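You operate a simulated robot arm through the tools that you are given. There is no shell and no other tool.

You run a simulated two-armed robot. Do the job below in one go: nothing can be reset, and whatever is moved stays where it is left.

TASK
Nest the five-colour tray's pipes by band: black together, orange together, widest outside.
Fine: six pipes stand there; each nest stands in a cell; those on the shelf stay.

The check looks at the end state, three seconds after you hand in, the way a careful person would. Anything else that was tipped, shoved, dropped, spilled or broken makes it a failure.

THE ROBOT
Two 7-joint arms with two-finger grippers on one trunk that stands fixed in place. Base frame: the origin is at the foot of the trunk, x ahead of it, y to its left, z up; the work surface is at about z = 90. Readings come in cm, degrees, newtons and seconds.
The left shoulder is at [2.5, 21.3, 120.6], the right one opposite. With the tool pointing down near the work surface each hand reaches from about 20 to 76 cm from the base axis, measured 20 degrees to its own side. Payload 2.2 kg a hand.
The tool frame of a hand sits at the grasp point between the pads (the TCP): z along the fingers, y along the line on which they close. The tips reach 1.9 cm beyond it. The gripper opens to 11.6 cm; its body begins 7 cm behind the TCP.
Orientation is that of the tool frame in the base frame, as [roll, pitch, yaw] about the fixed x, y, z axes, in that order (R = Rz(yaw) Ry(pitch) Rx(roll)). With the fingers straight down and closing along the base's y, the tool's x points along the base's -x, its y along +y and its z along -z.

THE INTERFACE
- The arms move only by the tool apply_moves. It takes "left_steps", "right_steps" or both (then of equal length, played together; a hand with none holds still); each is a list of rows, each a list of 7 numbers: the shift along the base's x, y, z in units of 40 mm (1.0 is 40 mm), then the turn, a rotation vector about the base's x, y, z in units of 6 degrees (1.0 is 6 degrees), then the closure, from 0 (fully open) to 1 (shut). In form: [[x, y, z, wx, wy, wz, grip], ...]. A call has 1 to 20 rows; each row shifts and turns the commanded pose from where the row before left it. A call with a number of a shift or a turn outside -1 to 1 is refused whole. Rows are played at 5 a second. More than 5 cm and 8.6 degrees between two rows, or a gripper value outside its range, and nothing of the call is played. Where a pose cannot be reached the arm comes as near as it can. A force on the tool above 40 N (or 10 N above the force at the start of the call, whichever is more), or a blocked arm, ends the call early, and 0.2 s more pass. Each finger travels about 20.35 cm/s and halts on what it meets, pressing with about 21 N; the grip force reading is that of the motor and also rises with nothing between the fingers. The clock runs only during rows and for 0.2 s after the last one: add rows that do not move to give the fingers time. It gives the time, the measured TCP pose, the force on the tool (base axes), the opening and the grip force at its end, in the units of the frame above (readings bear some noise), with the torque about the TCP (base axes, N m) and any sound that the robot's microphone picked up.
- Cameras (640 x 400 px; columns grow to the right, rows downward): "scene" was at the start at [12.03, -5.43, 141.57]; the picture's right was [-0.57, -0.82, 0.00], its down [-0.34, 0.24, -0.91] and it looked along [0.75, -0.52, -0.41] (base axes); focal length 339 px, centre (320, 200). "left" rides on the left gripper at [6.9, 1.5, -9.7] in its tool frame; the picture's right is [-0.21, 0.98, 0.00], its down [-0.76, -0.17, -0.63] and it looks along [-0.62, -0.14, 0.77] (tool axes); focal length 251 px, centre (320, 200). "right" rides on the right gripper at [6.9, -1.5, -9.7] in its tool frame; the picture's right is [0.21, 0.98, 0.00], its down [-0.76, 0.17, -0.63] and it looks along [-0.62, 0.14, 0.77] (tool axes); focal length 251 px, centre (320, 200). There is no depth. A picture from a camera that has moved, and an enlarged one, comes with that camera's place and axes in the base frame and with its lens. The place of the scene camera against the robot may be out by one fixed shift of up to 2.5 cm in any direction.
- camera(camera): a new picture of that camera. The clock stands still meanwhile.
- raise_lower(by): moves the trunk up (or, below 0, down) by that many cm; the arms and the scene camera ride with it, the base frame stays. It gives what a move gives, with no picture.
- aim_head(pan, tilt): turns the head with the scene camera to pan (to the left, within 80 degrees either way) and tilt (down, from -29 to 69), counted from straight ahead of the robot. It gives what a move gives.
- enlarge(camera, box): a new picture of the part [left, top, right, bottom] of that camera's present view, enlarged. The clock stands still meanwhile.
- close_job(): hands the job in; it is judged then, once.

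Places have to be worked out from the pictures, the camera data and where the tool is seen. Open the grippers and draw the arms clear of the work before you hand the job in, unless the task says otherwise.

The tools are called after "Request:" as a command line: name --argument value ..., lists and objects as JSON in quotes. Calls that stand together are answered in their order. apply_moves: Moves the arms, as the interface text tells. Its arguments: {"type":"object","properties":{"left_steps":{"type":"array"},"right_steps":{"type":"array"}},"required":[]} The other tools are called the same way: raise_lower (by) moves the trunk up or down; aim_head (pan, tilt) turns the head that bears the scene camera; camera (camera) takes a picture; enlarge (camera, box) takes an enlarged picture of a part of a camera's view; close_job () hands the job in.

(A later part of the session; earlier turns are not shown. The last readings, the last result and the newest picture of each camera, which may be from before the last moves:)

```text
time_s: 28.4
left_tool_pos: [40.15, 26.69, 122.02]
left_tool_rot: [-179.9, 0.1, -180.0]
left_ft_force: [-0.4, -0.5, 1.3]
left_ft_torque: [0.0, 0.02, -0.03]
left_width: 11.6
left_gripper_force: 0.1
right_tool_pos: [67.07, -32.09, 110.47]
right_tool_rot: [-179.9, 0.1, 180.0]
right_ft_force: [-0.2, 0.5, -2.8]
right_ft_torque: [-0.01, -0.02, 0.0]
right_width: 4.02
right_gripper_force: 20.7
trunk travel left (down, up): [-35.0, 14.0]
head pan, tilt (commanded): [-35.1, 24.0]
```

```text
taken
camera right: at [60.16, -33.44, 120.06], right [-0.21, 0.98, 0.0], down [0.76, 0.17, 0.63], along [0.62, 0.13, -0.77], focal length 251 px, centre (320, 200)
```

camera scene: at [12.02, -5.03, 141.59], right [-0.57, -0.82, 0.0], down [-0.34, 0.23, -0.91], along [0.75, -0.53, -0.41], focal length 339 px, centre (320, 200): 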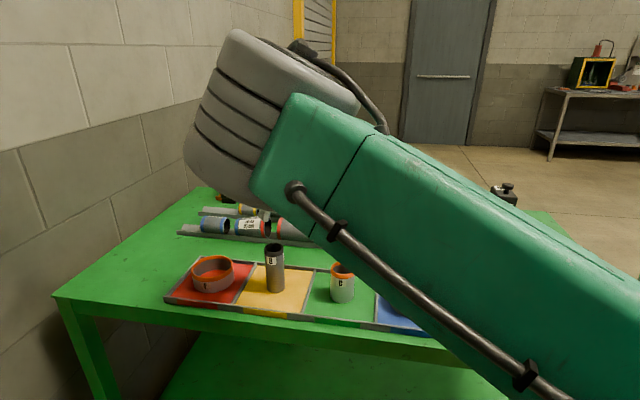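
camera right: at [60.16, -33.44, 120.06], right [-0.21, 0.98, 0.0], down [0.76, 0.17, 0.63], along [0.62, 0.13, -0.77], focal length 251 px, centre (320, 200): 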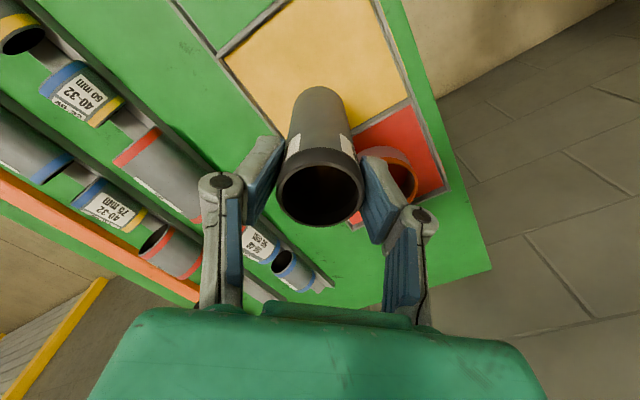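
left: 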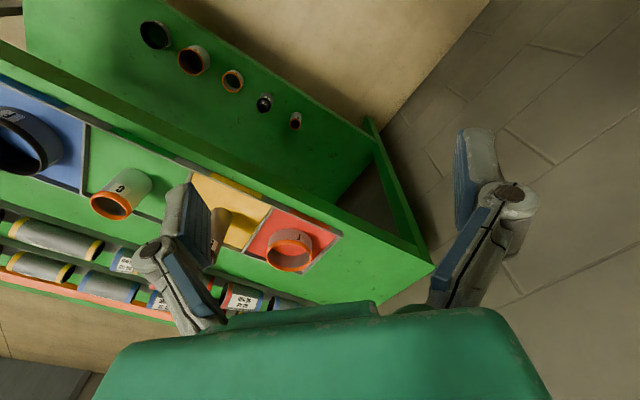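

The slow lift held without slipping. I raise a bit more to clear C and carry B gently back toward D.

Request:
apply_moves --right_steps '[[0, 0, 0.08, 0, 0, 0, 1], [0, 0, 0.15, 0, 0, 0, 1], [0, 0, 0.2, 0, 0, 0, 1], [0, 0, 0.15, 0, 0, 0, 1], [0, 0, 0.07, 0, 0, 0, 1], [-0.1, -0.1, 0, 0, 0, 0, 1], [-0.2, -0.2, 0, 0, 0, 0, 1], [-0.3, -0.3, 0, 0, 0, 0, 1], [-0.3, -0.3, 0, 0, 0, 0, 1], [-0.3, -0.3, 0, 0, 0, 0, 1], [-0.3, -0.3, 0, 0, 0, 0, 1], [-0.3, -0.3, 0, 0, 0, 0, 1], [-0.3, -0.3, 0, 0, 0, 0, 1], [-0.3, -0.3, 0, 0, 0, 0, 1], [-0.3, -0.3, 0, 0, 0, 0, 1], [-0.3, -0.3, 0, 0, 0, 0, 1], [-0.3, -0.3, 0, 0, 0, 0, 1], [-0.3, -0.3, 0, 0, 0, 0, 1], [-0.2, -0.2, 0, 0, 0, 0, 1], [-0.1, -0.1, 0, 0, 0, 0, 1]]'

Request:
camera --camera "right"

```text
time_s: 32.6
left_tool_pos: [40.21, 26.5, 121.99]
left_tool_rot: [-180.0, 0.0, -180.0]
left_ft_force: [0.2, -0.7, 0.2]
left_ft_torque: [-0.01, 0.01, 0.06]
left_width: 11.61
left_gripper_force: 0.0
right_tool_pos: [51.43, -47.78, 112.86]
right_tool_rot: [-179.8, 0.1, 180.0]
right_ft_force: [0.1, 0.4, -1.9]
right_ft_torque: [-0.02, 0.02, 0.01]
right_width: 3.98
right_gripper_force: 21.3
trunk travel left (down, up): [-35.0, 14.0]
head pan, tilt (commanded): [-35.1, 24.0]
```

```text
taken
camera right: at [44.5, -49.15, 122.62], right [-0.22, 0.98, 0.0], down [0.75, 0.17, 0.63], along [0.62, 0.14, -0.77], focal length 251 px, centre (320, 200)
```

right: 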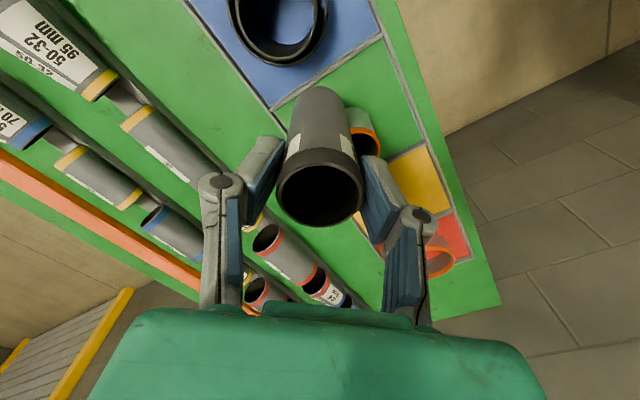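

Request:
apply_moves --right_steps '[[-0.1, -0.1, 0, 0, 0, 0, 1], [-0.2, -0.18, 0, 0, 0, 0, 1], [-0.28, -0.25, 0, 0, 0, 0, 1], [-0.28, -0.25, 0, 0, 0, 0, 1], [-0.2, -0.18, 0, 0, 0, 0, 1], [-0.15, -0.13, 0, 0, 0, 0, 1], [-0.07, -0.05, 0, 0, 0, 0, 1], [0, 0, 0, 0, 0, 0, 1], [0, 0, 0, 0, 0, 0, 1]]'

Request:
enlarge --camera "right" --box '[200, 0, 440, 240]'

Request:
camera --camera "scene"

```text
time_s: 34.6
left_tool_pos: [40.23, 26.45, 121.95]
left_tool_rot: [180.0, 0.1, 179.9]
left_ft_force: [-0.3, -0.3, 0.4]
left_ft_torque: [0.0, 0.04, -0.03]
left_width: 11.59
left_gripper_force: 0.0
right_tool_pos: [46.24, -52.33, 112.91]
right_tool_rot: [-180.0, 0.1, -180.0]
right_ft_force: [0.0, 0.7, -2.3]
right_ft_torque: [0.01, -0.01, 0.01]
right_width: 3.98
right_gripper_force: 20.7
trunk travel left (down, up): [-35.0, 14.0]
head pan, tilt (commanded): [-35.1, 24.0]
```

```text
1.67 times, centred on (320, 120) of right
camera zoom: at [39.26, -53.73, 122.62], right [-0.21, 0.98, 0.0], down [0.76, 0.17, 0.63], along [0.62, 0.14, -0.77], focal length 419 px, centre (320, 333)
```

zoom: 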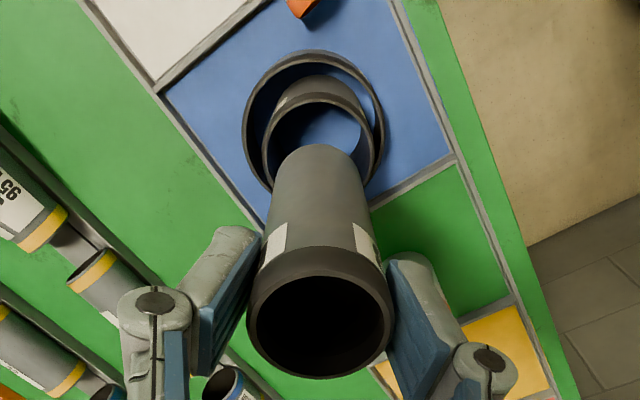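

```text
taken
camera scene: at [12.03, -5.21, 141.57], right [-0.57, -0.82, 0.0], down [-0.34, 0.23, -0.91], along [0.75, -0.53, -0.41], focal length 339 px, centre (320, 200)
```

scene: 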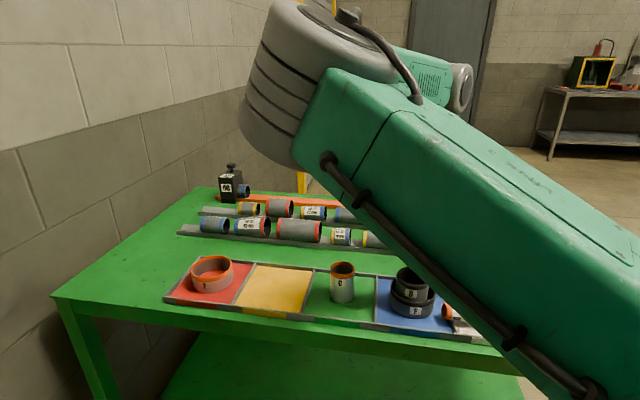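

B hangs centred over D. However, an orange rim near the white/blue border suggests A has been tipped over when D passed; I will deal with that after B is set. I lower B slowly toward D's mouth.

Request:
apply_moves --right_steps '[[0, 0, -0.06, 0, 0, 0, 1], [0, 0, -0.12, 0, 0, 0, 1], [0, 0, -0.18, 0, 0, 0, 1], [0, 0, -0.18, 0, 0, 0, 1], [0, 0, -0.18, 0, 0, 0, 1], [0, 0, -0.15, 0, 0, 0, 1], [0, 0, -0.1, 0, 0, 0, 1], [0, 0, -0.05, 0, 0, 0, 1], [0, 0, 0, 0, 0, 0, 1]]'

Request:
enlarge --camera "right" --box '[200, 0, 440, 240]'

```text
time_s: 36.6
left_tool_pos: [40.28, 26.43, 122.03]
left_tool_rot: [180.0, 0.1, -179.9]
left_ft_force: [0.5, 0.9, -0.3]
left_ft_torque: [-0.04, 0.02, 0.03]
left_width: 11.59
left_gripper_force: 0.0
right_tool_pos: [45.99, -52.25, 108.84]
right_tool_rot: [180.0, 0.1, 179.9]
right_ft_force: [0.2, 0.0, -2.6]
right_ft_torque: [0.02, -0.02, 0.02]
right_width: 3.99
right_gripper_force: 20.6
trunk travel left (down, up): [-35.0, 14.0]
head pan, tilt (commanded): [-35.1, 24.0]
```

```text
1.67 times, centred on (320, 120) of right
camera zoom: at [39.3, -53.71, 118.5], right [-0.21, 0.98, 0.0], down [0.76, 0.17, 0.63], along [0.62, 0.14, -0.77], focal length 419 px, centre (320, 333)
```

zoom: 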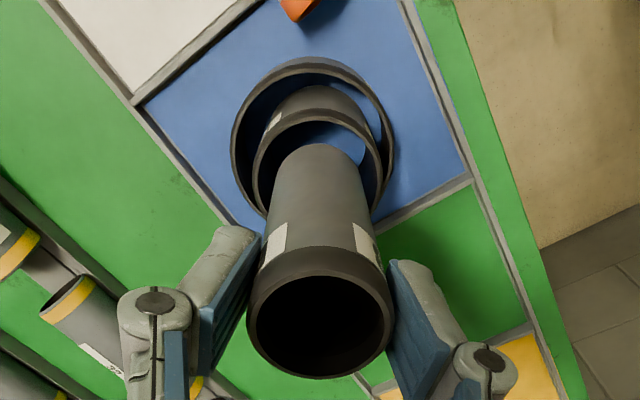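

B's foot is at D's mouth, with gaps on all sides. I lower it in, stopping about 8 mm short.

Request:
apply_moves --right_steps '[[0, -0.02, -0.08, 0, 0, 0, 1], [0, 0, -0.12, 0, 0, 0, 1], [0, 0, -0.15, 0, 0, 0, 1], [0, 0, -0.18, 0, 0, 0, 1], [0, 0, -0.2, 0, 0, 0, 1], [0, 0, -0.2, 0, 0, 0, 1], [0, 0, -0.2, 0, 0, 0, 1], [0, 0, -0.2, 0, 0, 0, 1], [0, 0, -0.2, 0, 0, 0, 1], [0, 0, -0.15, 0, 0, 0, 1], [0, 0, -0.12, 0, 0, 0, 1], [0, 0, -0.06, 0, 0, 0, 1], [0, 0, 0, 0, 0, 0, 1]]'

Request:
enlarge --camera "right" --box '[200, 0, 440, 240]'

```text
time_s: 39.4
left_tool_pos: [40.27, 26.48, 122.11]
left_tool_rot: [180.0, 0.1, -180.0]
left_ft_force: [-0.4, -1.3, 0.0]
left_ft_torque: [-0.01, -0.02, -0.02]
left_width: 11.6
left_gripper_force: 0.0
right_tool_pos: [46.15, -52.36, 101.38]
right_tool_rot: [180.0, 0.0, 180.0]
right_ft_force: [0.2, -1.1, -1.8]
right_ft_torque: [0.02, 0.0, -0.01]
right_width: 4.0
right_gripper_force: 20.9
trunk travel left (down, up): [-35.0, 14.0]
head pan, tilt (commanded): [-35.1, 24.0]
```

```text
1.67 times, centred on (320, 120) of right
camera zoom: at [39.31, -53.76, 111.05], right [-0.21, 0.98, 0.0], down [0.76, 0.17, 0.63], along [0.62, 0.14, -0.77], focal length 419 px, centre (320, 333)
```

zoom: 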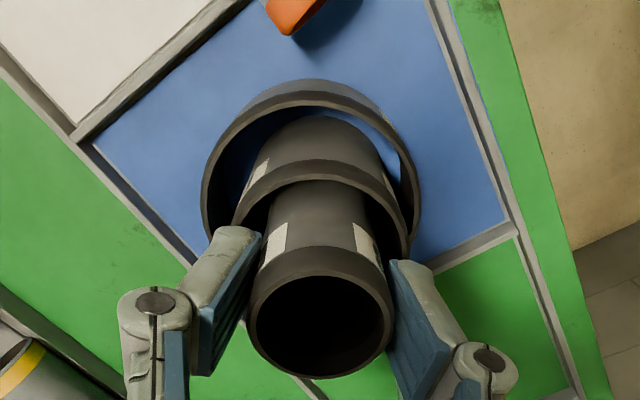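

B is well inside D. I lower the last millimetres to the floor.

Request:
apply_moves --right_steps '[[0, 0, -0.06, 0, 0, 0, 1], [0, 0, -0.06, 0, 0, 0, 1], [0, 0, -0.04, 0, 0, 0, 1], [0, 0, -0.04, 0, 0, 0, 1], [0, 0, 0, 0, 0, 0, 1]]'

```text
time_s: 40.6
left_tool_pos: [40.27, 26.4, 122.04]
left_tool_rot: [-179.9, 0.1, -180.0]
left_ft_force: [-0.6, 0.6, -1.2]
left_ft_torque: [0.05, -0.02, 0.01]
left_width: 11.59
left_gripper_force: 0.0
right_tool_pos: [46.3, -52.4, 100.54]
right_tool_rot: [-180.0, 0.0, -179.9]
right_ft_force: [-0.2, -0.8, -2.1]
right_ft_torque: [0.01, 0.02, 0.0]
right_width: 4.0
right_gripper_force: 20.9
trunk travel left (down, up): [-35.0, 14.0]
head pan, tilt (commanded): [-35.1, 24.0]
```

Request:
apply_moves --right_steps '[[0, 0, -0.03, 0, 0, 0, 1], [0, 0, -0.03, 0, 0, 0, 1], [0, 0, 0, 0, 0, 0, 1]]'

```text
time_s: 41.4
left_tool_pos: [40.26, 26.59, 122.09]
left_tool_rot: [180.0, 0.2, -180.0]
left_ft_force: [-1.1, -1.7, 0.2]
left_ft_torque: [0.01, 0.03, -0.03]
left_width: 11.59
left_gripper_force: 0.1
right_tool_pos: [46.26, -52.34, 100.66]
right_tool_rot: [-179.8, 0.4, -180.0]
right_ft_force: [1.9, -3.4, 11.3]
right_ft_torque: [-0.06, -0.06, -0.01]
right_width: 4.03
right_gripper_force: 20.9
trunk travel left (down, up): [-35.0, 14.0]
head pan, tilt (commanded): [-35.1, 24.0]
```

Contact at the expected height (11 N). I ease off a millimetre, open gently and rise.

Request:
apply_moves --right_steps '[[0, 0, 0.04, 0, 0, 0, 1], [0, 0, 0, 0, 0, 0, 0.63], [0, 0, 0, 0, 0, 0, 0.58], [0, 0, 0, 0, 0, 0, 0.5], [0, 0, 0, 0, 0, 0, 0.4], [0, 0, 0.2, 0, 0, 0, 0.4], [0, 0, 0.5, 0, 0, 0, 0.3], [0, 0, 0.8, 0, 0, 0, 0.1], [0, 0, 0.8, 0, 0, 0, 0], [0, 0, 0.5, 0, 0, 0, 0], [0, 0, 0, 0, 0, 0, 0]]'

Request:
camera --camera "right"

Request:
camera --camera "scene"

```text
time_s: 43.8
left_tool_pos: [40.18, 26.56, 122.08]
left_tool_rot: [-179.9, 0.2, 180.0]
left_ft_force: [-0.3, -0.2, -0.2]
left_ft_torque: [0.0, 0.02, 0.01]
left_width: 11.58
left_gripper_force: 0.0
right_tool_pos: [46.26, -52.35, 111.75]
right_tool_rot: [-180.0, 0.0, 180.0]
right_ft_force: [-0.2, -0.7, 0.2]
right_ft_torque: [-0.01, 0.01, -0.03]
right_width: 11.59
right_gripper_force: 0.0
trunk travel left (down, up): [-35.0, 14.0]
head pan, tilt (commanded): [-35.1, 24.0]
```

```text
taken
camera right: at [39.34, -53.79, 121.48], right [-0.22, 0.98, 0.0], down [0.76, 0.17, 0.63], along [0.62, 0.14, -0.77], focal length 251 px, centre (320, 200)
```

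right: 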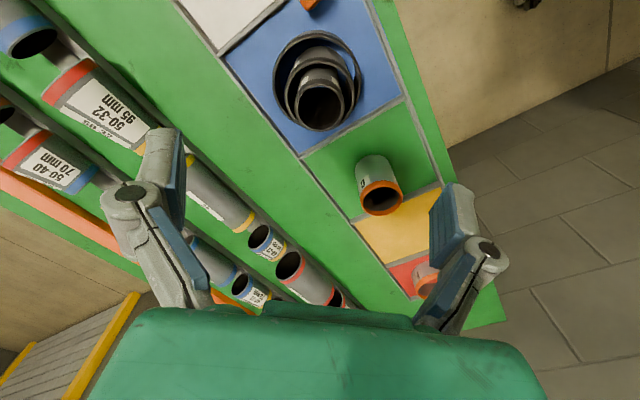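

```text
taken
camera scene: at [12.02, -5.16, 141.58], right [-0.57, -0.82, 0.0], down [-0.34, 0.23, -0.91], along [0.75, -0.53, -0.41], focal length 339 px, centre (320, 200)
```

scene: 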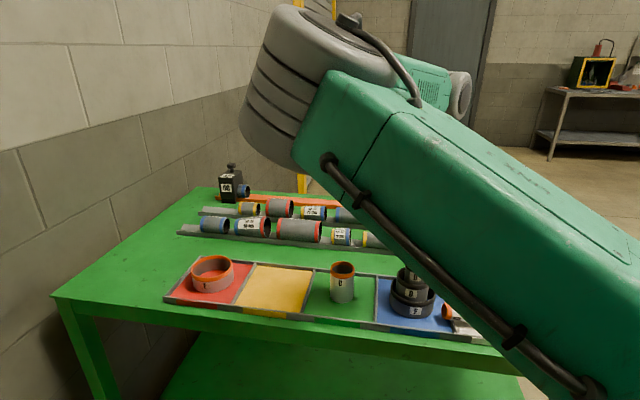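

The black nest stands in the blue cell. I move the hand back over the white cell to see how A lies.

Request:
apply_moves --right_steps '[[-0.6, -0.3, 0.2, 0, 0, 0, 0], [-0.8, -0.4, 0.2, 0, 0, 0, 0], [-0.8, -0.4, 0.1, 0, 0, 0, 0], [-0.8, -0.4, 0, 0, 0, 0, 0], [-0.8, -0.4, 0, 0, 0, 0, 0], [0, 0, 0, 0, 0, 0, 0]]'

Request:
camera --camera "right"

Request:
camera --camera "scene"

```text
time_s: 45.2
left_tool_pos: [40.24, 26.35, 122.06]
left_tool_rot: [-180.0, 0.1, 180.0]
left_ft_force: [0.1, 0.0, -0.5]
left_ft_torque: [-0.02, 0.01, 0.02]
left_width: 11.6
left_gripper_force: 0.0
right_tool_pos: [30.94, -59.95, 113.81]
right_tool_rot: [179.9, 0.1, 179.9]
right_ft_force: [0.6, -1.0, -0.3]
right_ft_torque: [-0.03, -0.02, -0.02]
right_width: 11.62
right_gripper_force: 0.0
trunk travel left (down, up): [-35.0, 14.0]
head pan, tilt (commanded): [-35.1, 24.0]
```

```text
taken
camera right: at [24.11, -61.43, 123.49], right [-0.21, 0.98, 0.0], down [0.76, 0.17, 0.63], along [0.62, 0.14, -0.77], focal length 251 px, centre (320, 200)
```

right: 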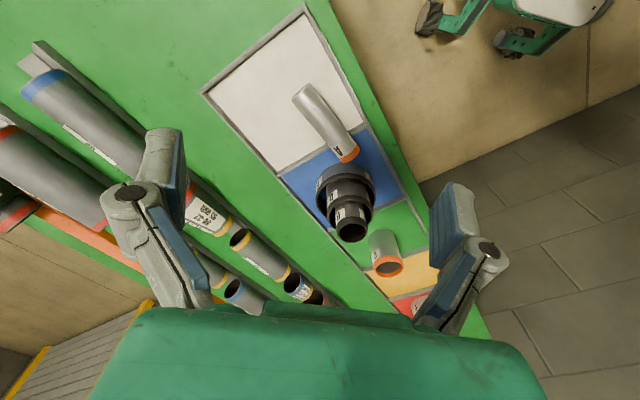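

```text
taken
camera scene: at [11.98, -5.31, 141.57], right [-0.57, -0.82, 0.0], down [-0.34, 0.23, -0.91], along [0.75, -0.52, -0.41], focal length 339 px, centre (320, 200)
```

scene: 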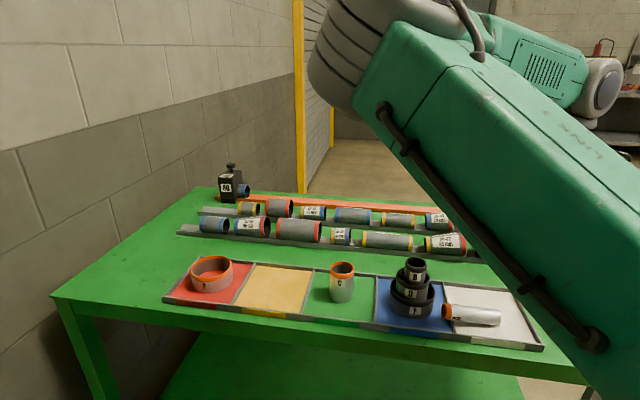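

A was knocked over by D's foot on the way across; it lies over the white/blue divider, orange end toward the black nest, without touching it. I will pick it up and stand it upright again; first I measure how it lies.

Request:
enlarge --camera "right" --box '[230, 60, 410, 180]'

Request:
enlarge --camera "scene" --box '[370, 240, 560, 360]'

```text
3.33 times, centred on (320, 120) of right
camera zoom: at [24.11, -61.43, 123.49], right [-0.21, 0.98, 0.0], down [0.76, 0.17, 0.63], along [0.62, 0.14, -0.77], focal length 838 px, centre (320, 467)
```

zoom: 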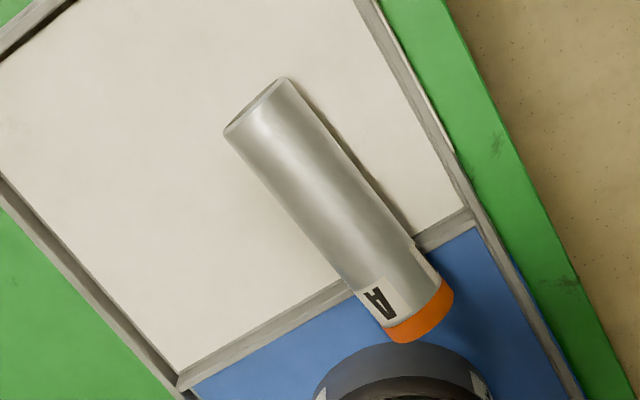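

```text
3.33 times, centred on (465, 300) of scene
camera zoom: at [11.98, -5.31, 141.57], right [-0.57, -0.82, 0.0], down [-0.34, 0.23, -0.91], along [0.75, -0.52, -0.41], focal length 1130 px, centre (-163, -133)
```

zoom: 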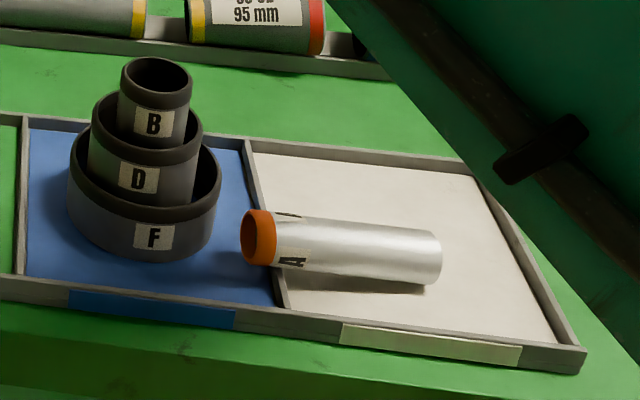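

A's axis runs from about [33.5,-61.7] (plain end) to [39.7,-53.7] (orange end, propped on the divider). I turn the open hand by 52 degrees so its fingers straddle A's middle, staying high for now.

Request:
apply_moves --right_steps '[[0.15, 0.05, 0, 0, 0, 0.97, 0], [0.15, 0.05, 0, 0, 0, 0.97, 0], [0.15, 0.05, 0, 0, 0, 0.97, 0], [0.15, 0.05, 0, 0, 0, 0.97, 0], [0.15, 0.05, -0.3, 0, 0, 0.97, 0], [0.15, 0.05, -0.3, 0, 0, 0.97, 0], [0.15, 0.06, -0.3, 0, 0, 0.97, 0], [0.15, 0.05, -0.4, 0, 0, 0.97, 0], [0.14, 0.05, -0.5, 0, 0, 0.97, 0], [0, 0, 0, 0, 0, 0, 0.2], [0, 0, 0, 0, 0, 0, 0.3]]'

Request:
camera --camera "right"

Request:
camera --camera "scene"

```text
time_s: 47.6
left_tool_pos: [40.19, 26.47, 122.05]
left_tool_rot: [-180.0, 0.1, 180.0]
left_ft_force: [0.5, 0.1, 0.0]
left_ft_torque: [0.01, -0.02, 0.04]
left_width: 11.6
left_gripper_force: 0.1
right_tool_pos: [36.31, -58.13, 106.51]
right_tool_rot: [-180.0, 0.2, -127.6]
right_ft_force: [0.0, 0.3, -0.1]
right_ft_torque: [-0.01, 0.02, 0.0]
right_width: 8.12
right_gripper_force: 0.1
trunk travel left (down, up): [-35.0, 14.0]
head pan, tilt (commanded): [-35.1, 24.0]
```

```text
taken
camera right: at [33.37, -64.45, 116.17], right [-0.9, 0.43, 0.0], down [0.33, 0.7, 0.64], along [0.27, 0.57, -0.77], focal length 251 px, centre (320, 200)
```

right: 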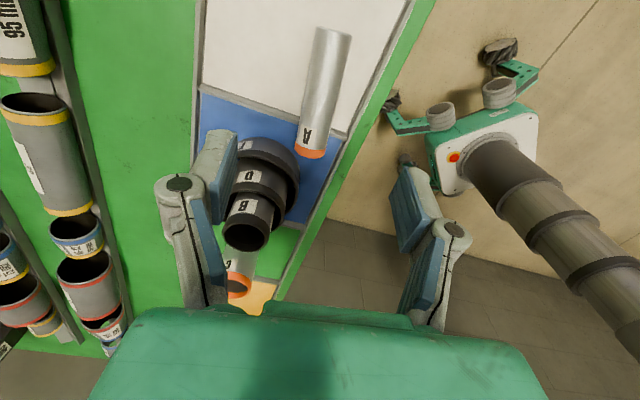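

```text
taken
camera scene: at [11.97, -5.24, 141.58], right [-0.57, -0.82, 0.0], down [-0.34, 0.23, -0.91], along [0.75, -0.52, -0.41], focal length 339 px, centre (320, 200)
```

scene: 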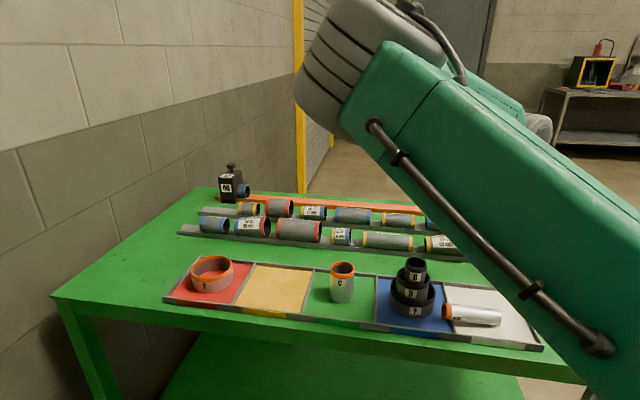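

The hand is aligned with A (offset about 1 mm). I narrow the opening to about 5.8 cm and descend most of the way.

Request:
apply_moves --right_steps '[[0, 0, -0.5, 0, 0, 0, 0.5], [0, 0, -0.7, 0, 0, 0, 0.5], [0, 0, -0.7, 0, 0, 0, 0.5], [0, 0, -0.5, 0, 0, 0, 0.5], [0, 0, -0.3, 0, 0, 0, 0.5], [0, 0, -0.2, 0, 0, 0, 0.5], [0, 0, 0, 0, 0, 0, 0.5]]'

Request:
camera --camera "right"

Request:
enlarge --camera "scene" --box '[370, 240, 560, 360]'

```text
time_s: 49.2
left_tool_pos: [40.27, 26.39, 122.11]
left_tool_rot: [180.0, 0.1, 180.0]
left_ft_force: [-0.8, -1.1, 0.2]
left_ft_torque: [0.04, -0.01, -0.01]
left_width: 11.6
left_gripper_force: 0.0
right_tool_pos: [36.35, -58.17, 94.88]
right_tool_rot: [180.0, 0.2, -127.6]
right_ft_force: [1.0, -0.8, 0.6]
right_ft_torque: [0.03, 0.02, -0.02]
right_width: 5.79
right_gripper_force: 0.0
trunk travel left (down, up): [-35.0, 14.0]
head pan, tilt (commanded): [-35.1, 24.0]
```

```text
taken
camera right: at [33.39, -64.51, 104.6], right [-0.9, 0.43, 0.0], down [0.33, 0.7, 0.64], along [0.27, 0.57, -0.77], focal length 251 px, centre (320, 200)
```

right: 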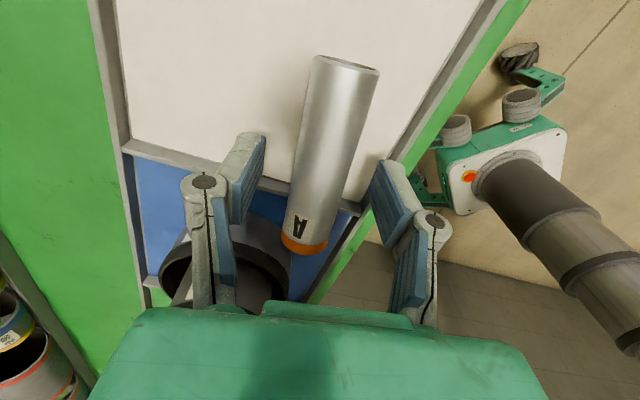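

```text
3.33 times, centred on (465, 300) of scene
camera zoom: at [11.98, -5.25, 141.58], right [-0.57, -0.82, 0.0], down [-0.34, 0.23, -0.91], along [0.75, -0.52, -0.41], focal length 1130 px, centre (-163, -133)
```

zoom: 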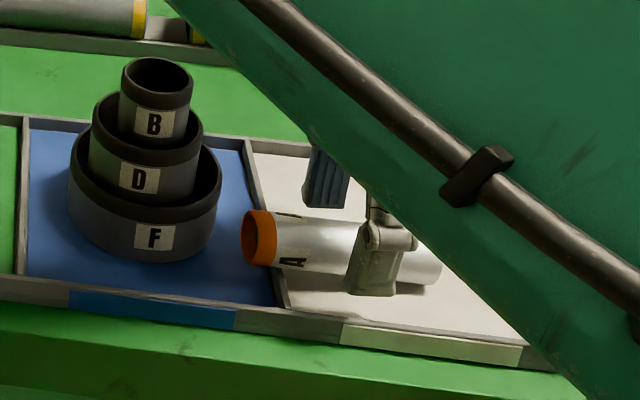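

A's axis is centred between the pads. I go down the last centimetre and close gently.

Request:
apply_moves --right_steps '[[0, 0, -0.1, 0, 0, 0, 0.5], [0, 0, -0.1, 0, 0, 0, 0.5], [0, 0, -0.07, 0, 0, 0, 0.5], [0, 0, 0, 0, 0, 0, 0.5]]'

```text
time_s: 50.2
left_tool_pos: [40.31, 26.33, 122.08]
left_tool_rot: [179.9, 0.0, -180.0]
left_ft_force: [-0.1, -0.2, -0.1]
left_ft_torque: [0.0, 0.01, -0.04]
left_width: 11.6
left_gripper_force: 0.1
right_tool_pos: [36.22, -58.2, 93.78]
right_tool_rot: [179.9, 0.2, -127.6]
right_ft_force: [-0.1, -0.3, 0.0]
right_ft_torque: [0.04, 0.0, -0.01]
right_width: 5.8
right_gripper_force: 0.0
trunk travel left (down, up): [-35.0, 14.0]
head pan, tilt (commanded): [-35.1, 24.0]
```

No contact with the floor. I close on A.

Request:
apply_moves --right_steps '[[0, 0, 0, 0, 0, 0, 0.6], [0, 0, 0, 0, 0, 0, 0.67], [0, 0, 0, 0, 0, 0, 0.72], [0, 0, 0, 0, 0, 0, 0.85], [0, 0, 0, 0, 0, 0, 1], [0, 0, 0, 0, 0, 0, 1]]'

Request:
camera --camera "right"

```text
time_s: 51.6
left_tool_pos: [40.2, 26.31, 122.03]
left_tool_rot: [180.0, 0.1, -180.0]
left_ft_force: [-0.4, -0.2, 0.0]
left_ft_torque: [0.02, 0.0, 0.01]
left_width: 11.6
left_gripper_force: 0.1
right_tool_pos: [36.34, -58.34, 93.76]
right_tool_rot: [180.0, 0.2, -127.6]
right_ft_force: [-1.0, 0.4, 0.3]
right_ft_torque: [0.05, -0.04, 0.05]
right_width: 2.77
right_gripper_force: 21.2
trunk travel left (down, up): [-35.0, 14.0]
head pan, tilt (commanded): [-35.1, 24.0]
```

```text
taken
camera right: at [33.34, -64.49, 103.48], right [-0.9, 0.43, 0.0], down [0.33, 0.7, 0.64], along [0.27, 0.57, -0.77], focal length 251 px, centre (320, 200)
```

right: 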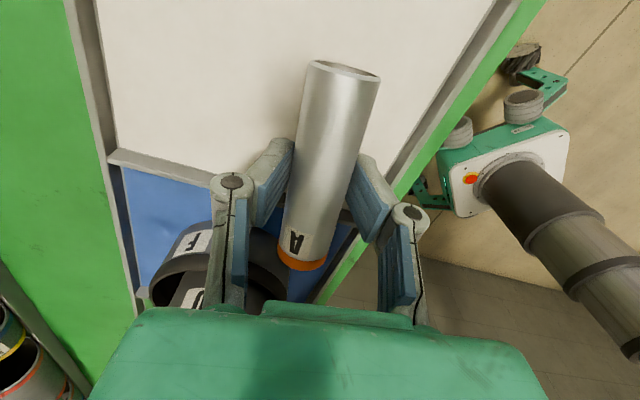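

The hand holds A at 2.8 cm. I lift very gently and check.

Request:
apply_moves --right_steps '[[0, 0, 0.03, 0, 0, 0, 1], [0, 0, 0.04, 0, 0, 0, 1], [0, 0, 0.06, 0, 0, 0, 1], [0, 0, 0.08, 0, 0, 0, 1], [0, 0, 0.1, 0, 0, 0, 1], [0, 0, 0.1, 0, 0, 0, 1], [0, 0, 0.08, 0, 0, 0, 1], [0, 0, 0.04, 0, 0, 0, 1], [0, 0, 0, 0, 0, 0, 1]]'

Request:
camera --camera "right"

Request:
enlarge --camera "scene" --box '[370, 240, 560, 360]'

```text
time_s: 53.6
left_tool_pos: [40.25, 26.46, 122.07]
left_tool_rot: [180.0, 0.1, -180.0]
left_ft_force: [0.6, 0.4, -0.8]
left_ft_torque: [0.0, -0.02, -0.03]
left_width: 11.59
left_gripper_force: 0.0
right_tool_pos: [36.31, -58.14, 95.84]
right_tool_rot: [-179.9, 0.1, -127.6]
right_ft_force: [0.6, 0.0, -1.6]
right_ft_torque: [0.02, -0.02, -0.01]
right_width: 2.8
right_gripper_force: 20.8
trunk travel left (down, up): [-35.0, 14.0]
head pan, tilt (commanded): [-35.1, 24.0]
```

```text
taken
camera right: at [33.34, -64.5, 105.62], right [-0.9, 0.43, 0.0], down [0.33, 0.7, 0.64], along [0.27, 0.57, -0.77], focal length 251 px, centre (320, 200)
```

right: 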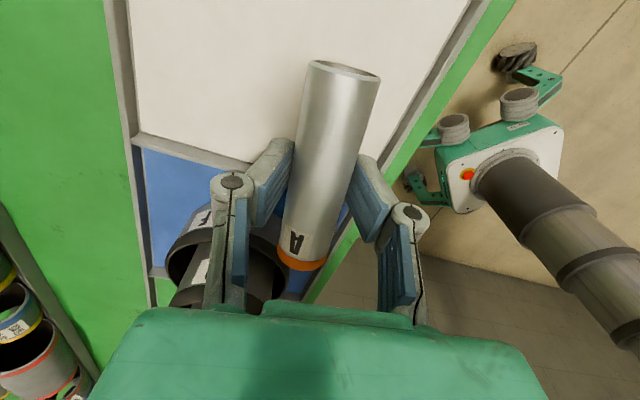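

```text
3.33 times, centred on (465, 300) of scene
camera zoom: at [12.0, -5.28, 141.57], right [-0.57, -0.82, 0.0], down [-0.34, 0.23, -0.91], along [0.75, -0.52, -0.41], focal length 1130 px, centre (-163, -133)
```

zoom: 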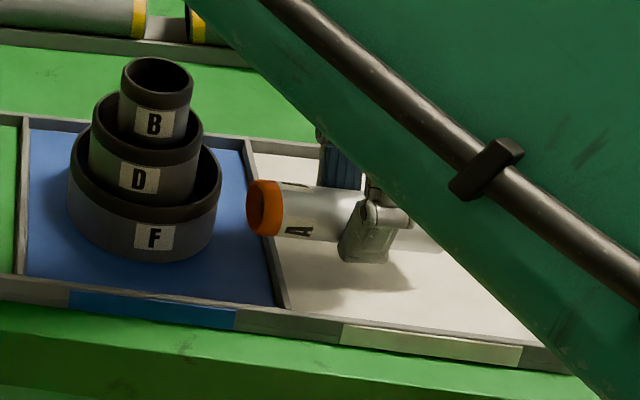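

A is held securely. I raise it slowly and carry it back over the white cell, away from the black nest.

Request:
apply_moves --right_steps '[[0, 0, 0.05, 0, 0, 0, 1], [0, 0, 0.1, 0, 0, 0, 1], [0, -0.04, 0.15, 0, 0, 0, 1], [-0.01, -0.08, 0.2, 0, 0, 0, 1], [-0.02, -0.1, 0.2, 0, 0, 0, 1], [-0.02, -0.12, 0.2, 0, 0, 0, 1], [-0.02, -0.12, 0.2, 0, 0, 0, 1], [-0.02, -0.12, 0.2, 0, 0, -0.2, 1], [-0.02, -0.12, 0.2, 0, 0, -0.4, 1], [-0.02, -0.12, 0.2, 0, 0, -0.6, 1], [-0.02, -0.12, 0.2, 0, 0, -0.7, 1], [0, -0.1, 0.15, 0, 0, -0.7, 1], [0, -0.05, 0.1, 0, 0, -0.7, 1], [0, 0, 0.05, 0, 0, -0.7, 1], [0, 0, 0, 0, 0, -0.7, 1], [0, 0, 0, 0, 0, -0.7, 1], [0, 0, 0, 0, 0, -0.7, 1], [0, 0, 0, 0, 0, -0.7, 1], [0, 0, 0, 0, 0, -0.7, 1], [0, 0, 0, 0, 0, -0.4, 1]]'

Request:
camera --camera "right"

```text
time_s: 57.8
left_tool_pos: [40.29, 26.32, 122.04]
left_tool_rot: [-179.9, 0.1, -179.9]
left_ft_force: [0.5, -0.1, -0.2]
left_ft_torque: [0.04, -0.03, 0.0]
left_width: 11.6
left_gripper_force: 0.0
right_tool_pos: [35.68, -62.57, 104.67]
right_tool_rot: [180.0, 0.1, -175.2]
right_ft_force: [0.3, -0.3, -1.4]
right_ft_torque: [-0.01, -0.02, 0.0]
right_width: 2.78
right_gripper_force: 20.1
trunk travel left (down, up): [-35.0, 14.0]
head pan, tilt (commanded): [-35.1, 24.0]
```

```text
taken
camera right: at [29.0, -64.57, 114.41], right [-0.3, 0.95, 0.0], down [0.74, 0.23, 0.63], along [0.61, 0.19, -0.77], focal length 251 px, centre (320, 200)
```

right: 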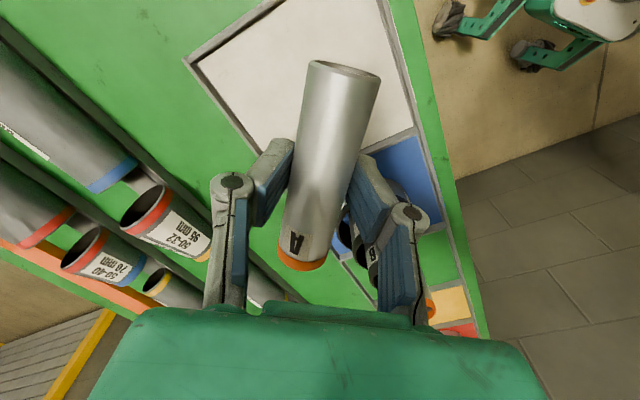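

Request:
apply_moves --right_steps '[[0, 0, 0, 0, 0, -0.3, 1], [0, 0, 0, 0, 0, -0.6, 1], [0, 0, 0, 0, 0, -0.75, 1], [0, 0, 0, 0, 0, -0.75, 1], [0, 0, 0, 0, 0, -0.75, 1], [0, 0, 0, 0, 0, -0.75, 1], [0, 0, 0, 0, 0, -0.75, 1], [0, 0, 0, 0, 0, -0.75, 1], [0, 0, 0, 0, 0, -0.75, 1], [0, 0, 0, 0, 0, -0.75, 1], [0, 0, 0, 0, 0, -0.75, 1], [0, 0, 0, 0, 0, -0.5, 1], [0, 0, 0, 0, 0, -0.3, 1], [0, 0, 0, 0, 0, 0, 1]]'

Request:
camera --camera "right"

Request:
camera --camera "scene"

```text
time_s: 60.8
left_tool_pos: [40.23, 26.39, 121.97]
left_tool_rot: [-180.0, 0.1, -180.0]
left_ft_force: [0.7, -0.5, 0.3]
left_ft_torque: [-0.03, -0.01, 0.02]
left_width: 11.6
left_gripper_force: 0.2
right_tool_pos: [35.81, -62.54, 104.61]
right_tool_rot: [-179.9, 0.0, 134.3]
right_ft_force: [1.3, -1.0, -1.1]
right_ft_torque: [-0.01, 0.02, 0.0]
right_width: 2.74
right_gripper_force: 20.6
trunk travel left (down, up): [-35.0, 14.0]
head pan, tilt (commanded): [-35.1, 24.0]
```

```text
taken
camera right: at [29.91, -58.55, 114.42], right [0.55, 0.84, 0.0], down [0.65, -0.42, 0.63], along [0.53, -0.35, -0.77], focal length 251 px, centre (320, 200)
```

right: 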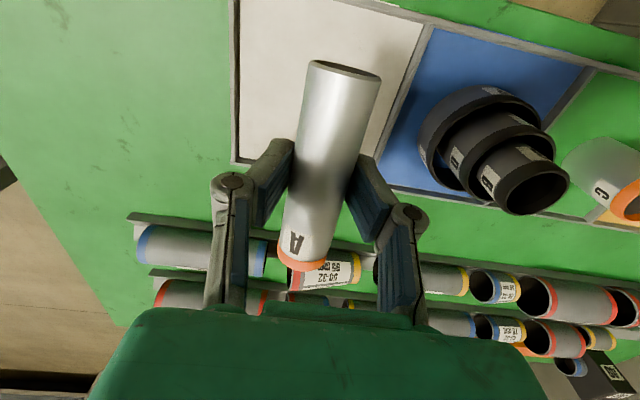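

```text
taken
camera scene: at [12.0, -5.31, 141.57], right [-0.57, -0.82, 0.0], down [-0.34, 0.23, -0.91], along [0.75, -0.52, -0.41], focal length 339 px, centre (320, 200)
```

scene: 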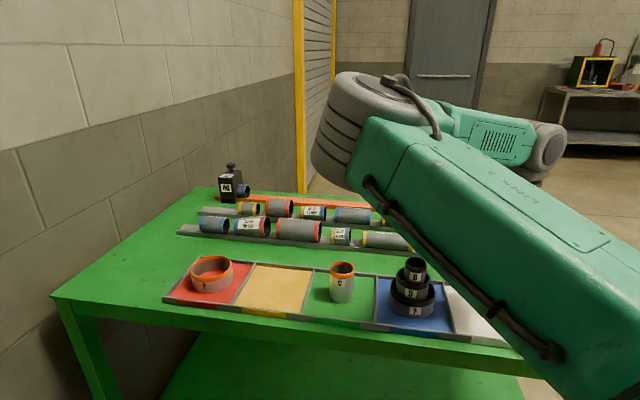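

A now points outward across the white cell. I level A by tilting the hand 6 degrees and lower it toward the cell floor.

Request:
apply_moves --right_steps '[[0, 0, -0.05, 0.2, 0.2, 0, 1], [0, 0, -0.1, 0.25, 0.25, 0, 1], [0, 0, -0.15, 0.25, 0.25, 0, 1], [0, 0, -0.2, 0, 0, 0, 1], [0, 0, -0.2, 0, 0, 0, 1], [0, 0, -0.2, 0, 0, 0, 1], [0, 0, -0.2, 0, 0, 0, 1], [0, 0, -0.2, 0, 0, 0, 1], [0, 0, -0.2, 0, 0, 0, 1], [0, 0, -0.2, 0, 0, 0, 1], [0, 0, -0.2, 0, 0, 0, 1], [0, 0, -0.2, 0, 0, 0, 1], [0, 0, -0.2, 0, 0, 0, 1], [0, 0, -0.15, 0, 0, 0, 1], [0, 0, -0.1, 0, 0, 0, 1], [0, 0, -0.05, 0, 0, 0, 1], [0, 0, 0, 0, 0, 0, 1]]'

Request:
camera --camera "right"

Request:
camera --camera "scene"

```text
time_s: 64.4
left_tool_pos: [40.19, 26.3, 122.14]
left_tool_rot: [-179.9, 0.1, 180.0]
left_ft_force: [-0.3, -0.4, 0.4]
left_ft_torque: [0.02, 0.0, 0.0]
left_width: 11.58
left_gripper_force: 0.0
right_tool_pos: [35.71, -62.54, 94.32]
right_tool_rot: [-179.9, -5.9, 134.3]
right_ft_force: [0.5, -0.3, -2.2]
right_ft_torque: [0.01, -0.02, 0.01]
right_width: 2.76
right_gripper_force: 20.7
trunk travel left (down, up): [-35.0, 14.0]
head pan, tilt (commanded): [-35.1, 24.0]
```

```text
taken
camera right: at [30.62, -59.28, 104.66], right [0.55, 0.83, 0.02], down [0.69, -0.47, 0.55], along [0.47, -0.29, -0.83], focal length 251 px, centre (320, 200)
```

right: 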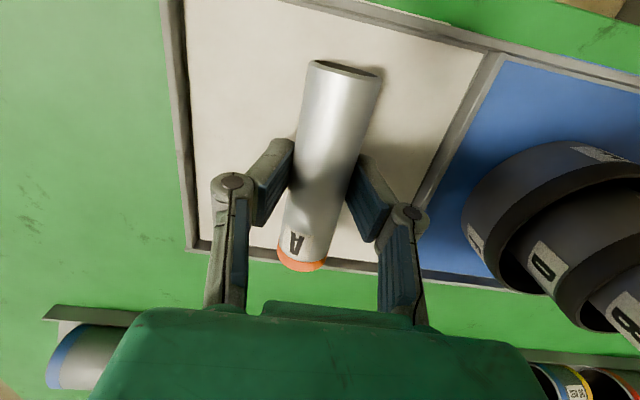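

```text
taken
camera scene: at [12.0, -5.33, 141.57], right [-0.57, -0.82, 0.0], down [-0.34, 0.23, -0.91], along [0.75, -0.52, -0.41], focal length 339 px, centre (320, 200)
```

scene: 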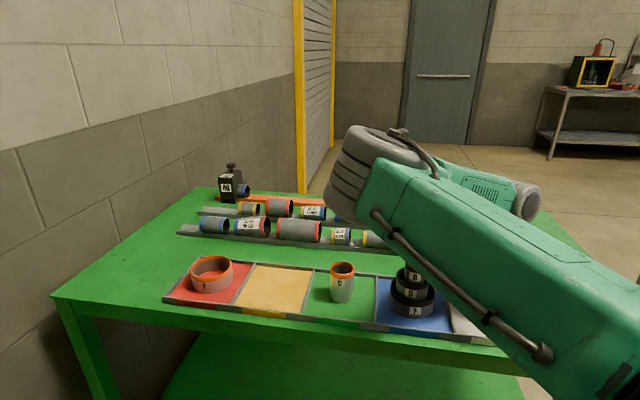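

A is level and about a centimetre above the floor. I lower in millimetre steps until it touches.

Request:
apply_moves --right_steps '[[0, 0, -0.06, 0, 0, 0, 1], [0, 0, -0.06, 0, 0, 0, 1], [0, 0, -0.05, 0, 0, 0, 1], [0, 0, -0.04, 0, 0, 0, 1], [0, 0, 0, 0, 0, 0, 1]]'

```text
time_s: 65.6
left_tool_pos: [40.21, 26.38, 122.02]
left_tool_rot: [180.0, 0.1, -180.0]
left_ft_force: [-0.1, -0.3, -0.3]
left_ft_torque: [0.01, 0.03, 0.02]
left_width: 11.63
left_gripper_force: 0.0
right_tool_pos: [35.7, -62.52, 93.55]
right_tool_rot: [-179.9, -5.7, 134.3]
right_ft_force: [-0.3, 0.0, -1.4]
right_ft_torque: [-0.02, -0.01, 0.03]
right_width: 2.74
right_gripper_force: 20.6
trunk travel left (down, up): [-35.0, 14.0]
head pan, tilt (commanded): [-35.1, 24.0]
```

Request:
apply_moves --right_steps '[[0, 0, -0.03, 0, 0, 0, 1], [0, 0, -0.03, 0, 0, 0, 1], [0, 0, -0.03, 0, 0, 0, 1], [0, 0, 0, 0, 0, 0, 1]]'

```text
time_s: 66.6
left_tool_pos: [40.18, 26.45, 122.2]
left_tool_rot: [-180.0, 0.1, -180.0]
left_ft_force: [-0.6, -0.2, -0.4]
left_ft_torque: [-0.01, -0.01, -0.03]
left_width: 11.6
left_gripper_force: 0.0
right_tool_pos: [35.83, -62.53, 93.22]
right_tool_rot: [-179.9, -5.9, 134.3]
right_ft_force: [0.2, -1.4, 2.6]
right_ft_torque: [-0.03, -0.08, -0.03]
right_width: 2.73
right_gripper_force: 21.0
trunk travel left (down, up): [-35.0, 14.0]
head pan, tilt (commanded): [-35.1, 24.0]
```

A touches the floor at z 93.2. I open gently and look.

Request:
apply_moves --right_steps '[[0, 0, -0.02, 0, 0, 0, 1], [0, 0, 0, 0, 0, 0, 0.74], [0, 0, 0, 0, 0, 0, 0.7], [0, 0, 0, 0, 0, 0, 0.64], [0, 0, 0, 0, 0, 0, 0.58], [0, 0, 0, 0, 0, 0, 0.5], [0, 0, 0, 0, 0, 0, 0.5]]'

Request:
camera --camera "right"

```text
time_s: 68.2
left_tool_pos: [40.19, 26.36, 122.16]
left_tool_rot: [179.9, 0.1, -179.9]
left_ft_force: [0.1, -0.2, 0.9]
left_ft_torque: [0.0, 0.01, 0.02]
left_width: 11.61
left_gripper_force: 0.2
right_tool_pos: [35.79, -62.57, 93.07]
right_tool_rot: [-179.9, -5.8, 134.2]
right_ft_force: [-0.7, 0.1, -0.2]
right_ft_torque: [0.0, 0.02, 0.0]
right_width: 5.83
right_gripper_force: 0.0
trunk travel left (down, up): [-35.0, 14.0]
head pan, tilt (commanded): [-35.1, 24.0]
```

```text
taken
camera right: at [30.61, -59.3, 103.41], right [0.55, 0.83, 0.02], down [0.69, -0.47, 0.55], along [0.47, -0.29, -0.83], focal length 251 px, centre (320, 200)
```

right: 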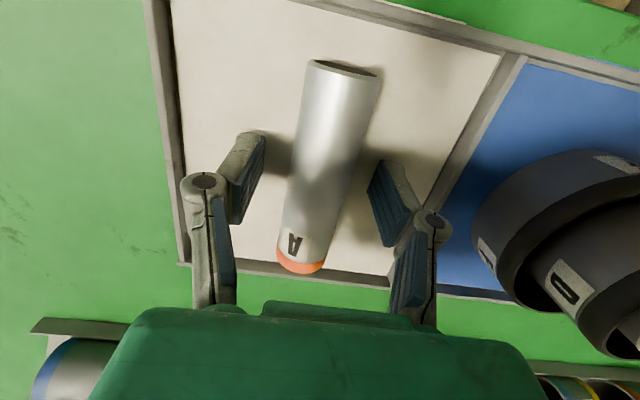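

A lies flat and steady across the white cell. I rise a little, lean the open hand outward to 30 degrees and shift toward A's orange end, ready to regrip.

Request:
apply_moves --right_steps '[[0, 0, 0.3, 0, 0, 0, 0.5], [0, 0, 0.5, 0, 0, 0, 0.5], [0.108, -0.11, 0.1, 0.471, 0.471, 0, 0.5], [0.108, -0.11, 0, 0.471, 0.471, 0, 0.5], [0.108, -0.11, 0, 0.471, 0.471, 0, 0.5], [0.108, -0.11, 0, 0.471, 0.471, 0, 0.5], [0.108, -0.11, 0, 0.471, 0.471, 0, 0.5], [0.108, -0.11, 0, 0.471, 0.471, 0, 0.5], [0, 0, 0, 0, 0, 0, 0.5]]'

Request:
camera --camera "right"

Request:
camera --camera "scene"

```text
time_s: 70.2
left_tool_pos: [40.17, 26.33, 122.19]
left_tool_rot: [-179.9, 0.0, 180.0]
left_ft_force: [1.1, -0.3, -0.4]
left_ft_torque: [0.02, -0.02, -0.01]
left_width: 11.61
left_gripper_force: 0.2
right_tool_pos: [38.31, -65.21, 96.59]
right_tool_rot: [-179.5, -29.9, 134.2]
right_ft_force: [-0.1, 0.4, -0.1]
right_ft_torque: [-0.01, -0.01, 0.0]
right_width: 5.81
right_gripper_force: 0.1
trunk travel left (down, up): [-35.0, 14.0]
head pan, tilt (commanded): [-35.1, 24.0]
```

```text
taken
camera right: at [36.56, -65.24, 108.56], right [0.57, 0.82, 0.1], down [0.8, -0.58, 0.17], along [0.2, -0.02, -0.98], focal length 251 px, centre (320, 200)
```

right: 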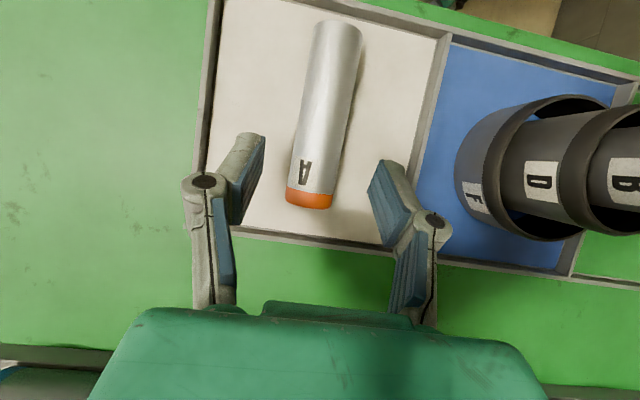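

```text
taken
camera scene: at [12.0, -5.42, 141.57], right [-0.57, -0.82, 0.0], down [-0.34, 0.24, -0.91], along [0.75, -0.52, -0.41], focal length 339 px, centre (320, 200)
```

scene: 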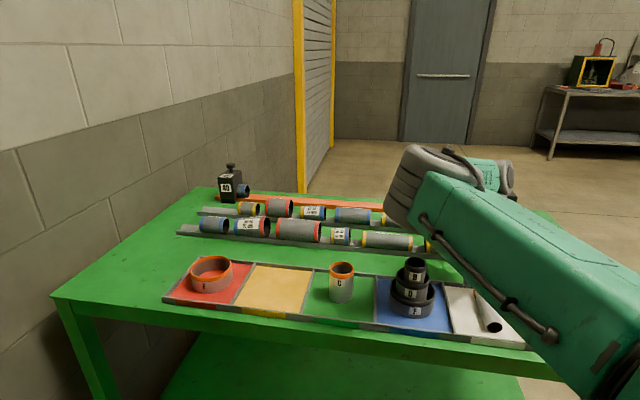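

The fingers straddle A well, about 2 cm from its orange end. I shift slightly inward and descend to grip height.

Request:
apply_moves --right_steps '[[-0.07, 0.072, -0.2, 0, 0, 0, 0.5], [0, 0, -0.3, 0, 0, 0, 0.5], [0, 0, -0.2, 0, 0, 0, 0.5], [0, 0, -0.1, 0, 0, 0, 0.5], [0, 0, -0.07, 0, 0, 0, 0.5], [0, 0, 0, 0, 0, 0, 0.5]]'

Request:
camera --camera "right"

```text
time_s: 71.6
left_tool_pos: [40.24, 26.36, 122.08]
left_tool_rot: [180.0, 0.2, 180.0]
left_ft_force: [-0.8, 0.5, -0.5]
left_ft_torque: [-0.03, 0.01, 0.01]
left_width: 11.59
left_gripper_force: 0.0
right_tool_pos: [38.03, -64.82, 93.22]
right_tool_rot: [-179.5, -29.8, 134.2]
right_ft_force: [0.5, -0.5, 2.1]
right_ft_torque: [0.06, -0.09, -0.02]
right_width: 5.79
right_gripper_force: 0.1
trunk travel left (down, up): [-35.0, 14.0]
head pan, tilt (commanded): [-35.1, 24.0]
```

```text
taken
camera right: at [36.26, -64.93, 105.04], right [0.57, 0.82, 0.1], down [0.8, -0.58, 0.17], along [0.2, -0.02, -0.98], focal length 251 px, centre (320, 200)
```

right: 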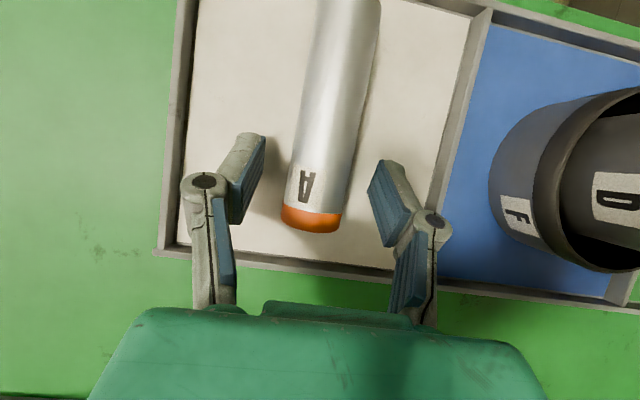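

A slight floor touch shows (2 N); I raise a millimetre and close on A.

Request:
apply_moves --right_steps '[[0, 0, 0.03, 0, 0, 0, 0.5], [0, 0, 0, 0, 0, 0, 0.6], [0, 0, 0, 0, 0, 0, 0.68], [0, 0, 0, 0, 0, 0, 0.74], [0, 0, 0, 0, 0, 0, 0.85], [0, 0, 0, 0, 0, 0, 1], [0, 0, 0, 0, 0, 0, 1]]'

Request:
camera --camera "right"

```text
time_s: 73.2
left_tool_pos: [40.26, 26.41, 121.91]
left_tool_rot: [179.9, 0.1, -179.9]
left_ft_force: [-0.3, -0.6, -0.3]
left_ft_torque: [-0.05, -0.02, -0.02]
left_width: 11.61
left_gripper_force: 0.1
right_tool_pos: [38.03, -64.89, 93.26]
right_tool_rot: [-179.6, -29.7, 134.2]
right_ft_force: [-0.4, 0.6, -0.3]
right_ft_torque: [0.01, 0.0, 0.0]
right_width: 3.0
right_gripper_force: 21.3
trunk travel left (down, up): [-35.0, 14.0]
head pan, tilt (commanded): [-35.1, 24.0]
```

```text
taken
camera right: at [36.24, -64.95, 105.13], right [0.57, 0.82, 0.1], down [0.8, -0.58, 0.17], along [0.2, -0.02, -0.98], focal length 251 px, centre (320, 200)
```

right: 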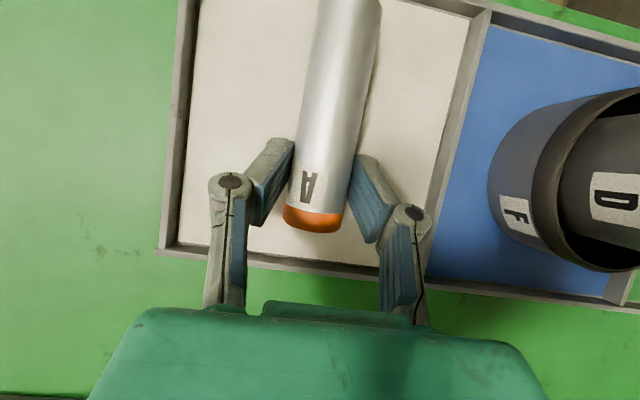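

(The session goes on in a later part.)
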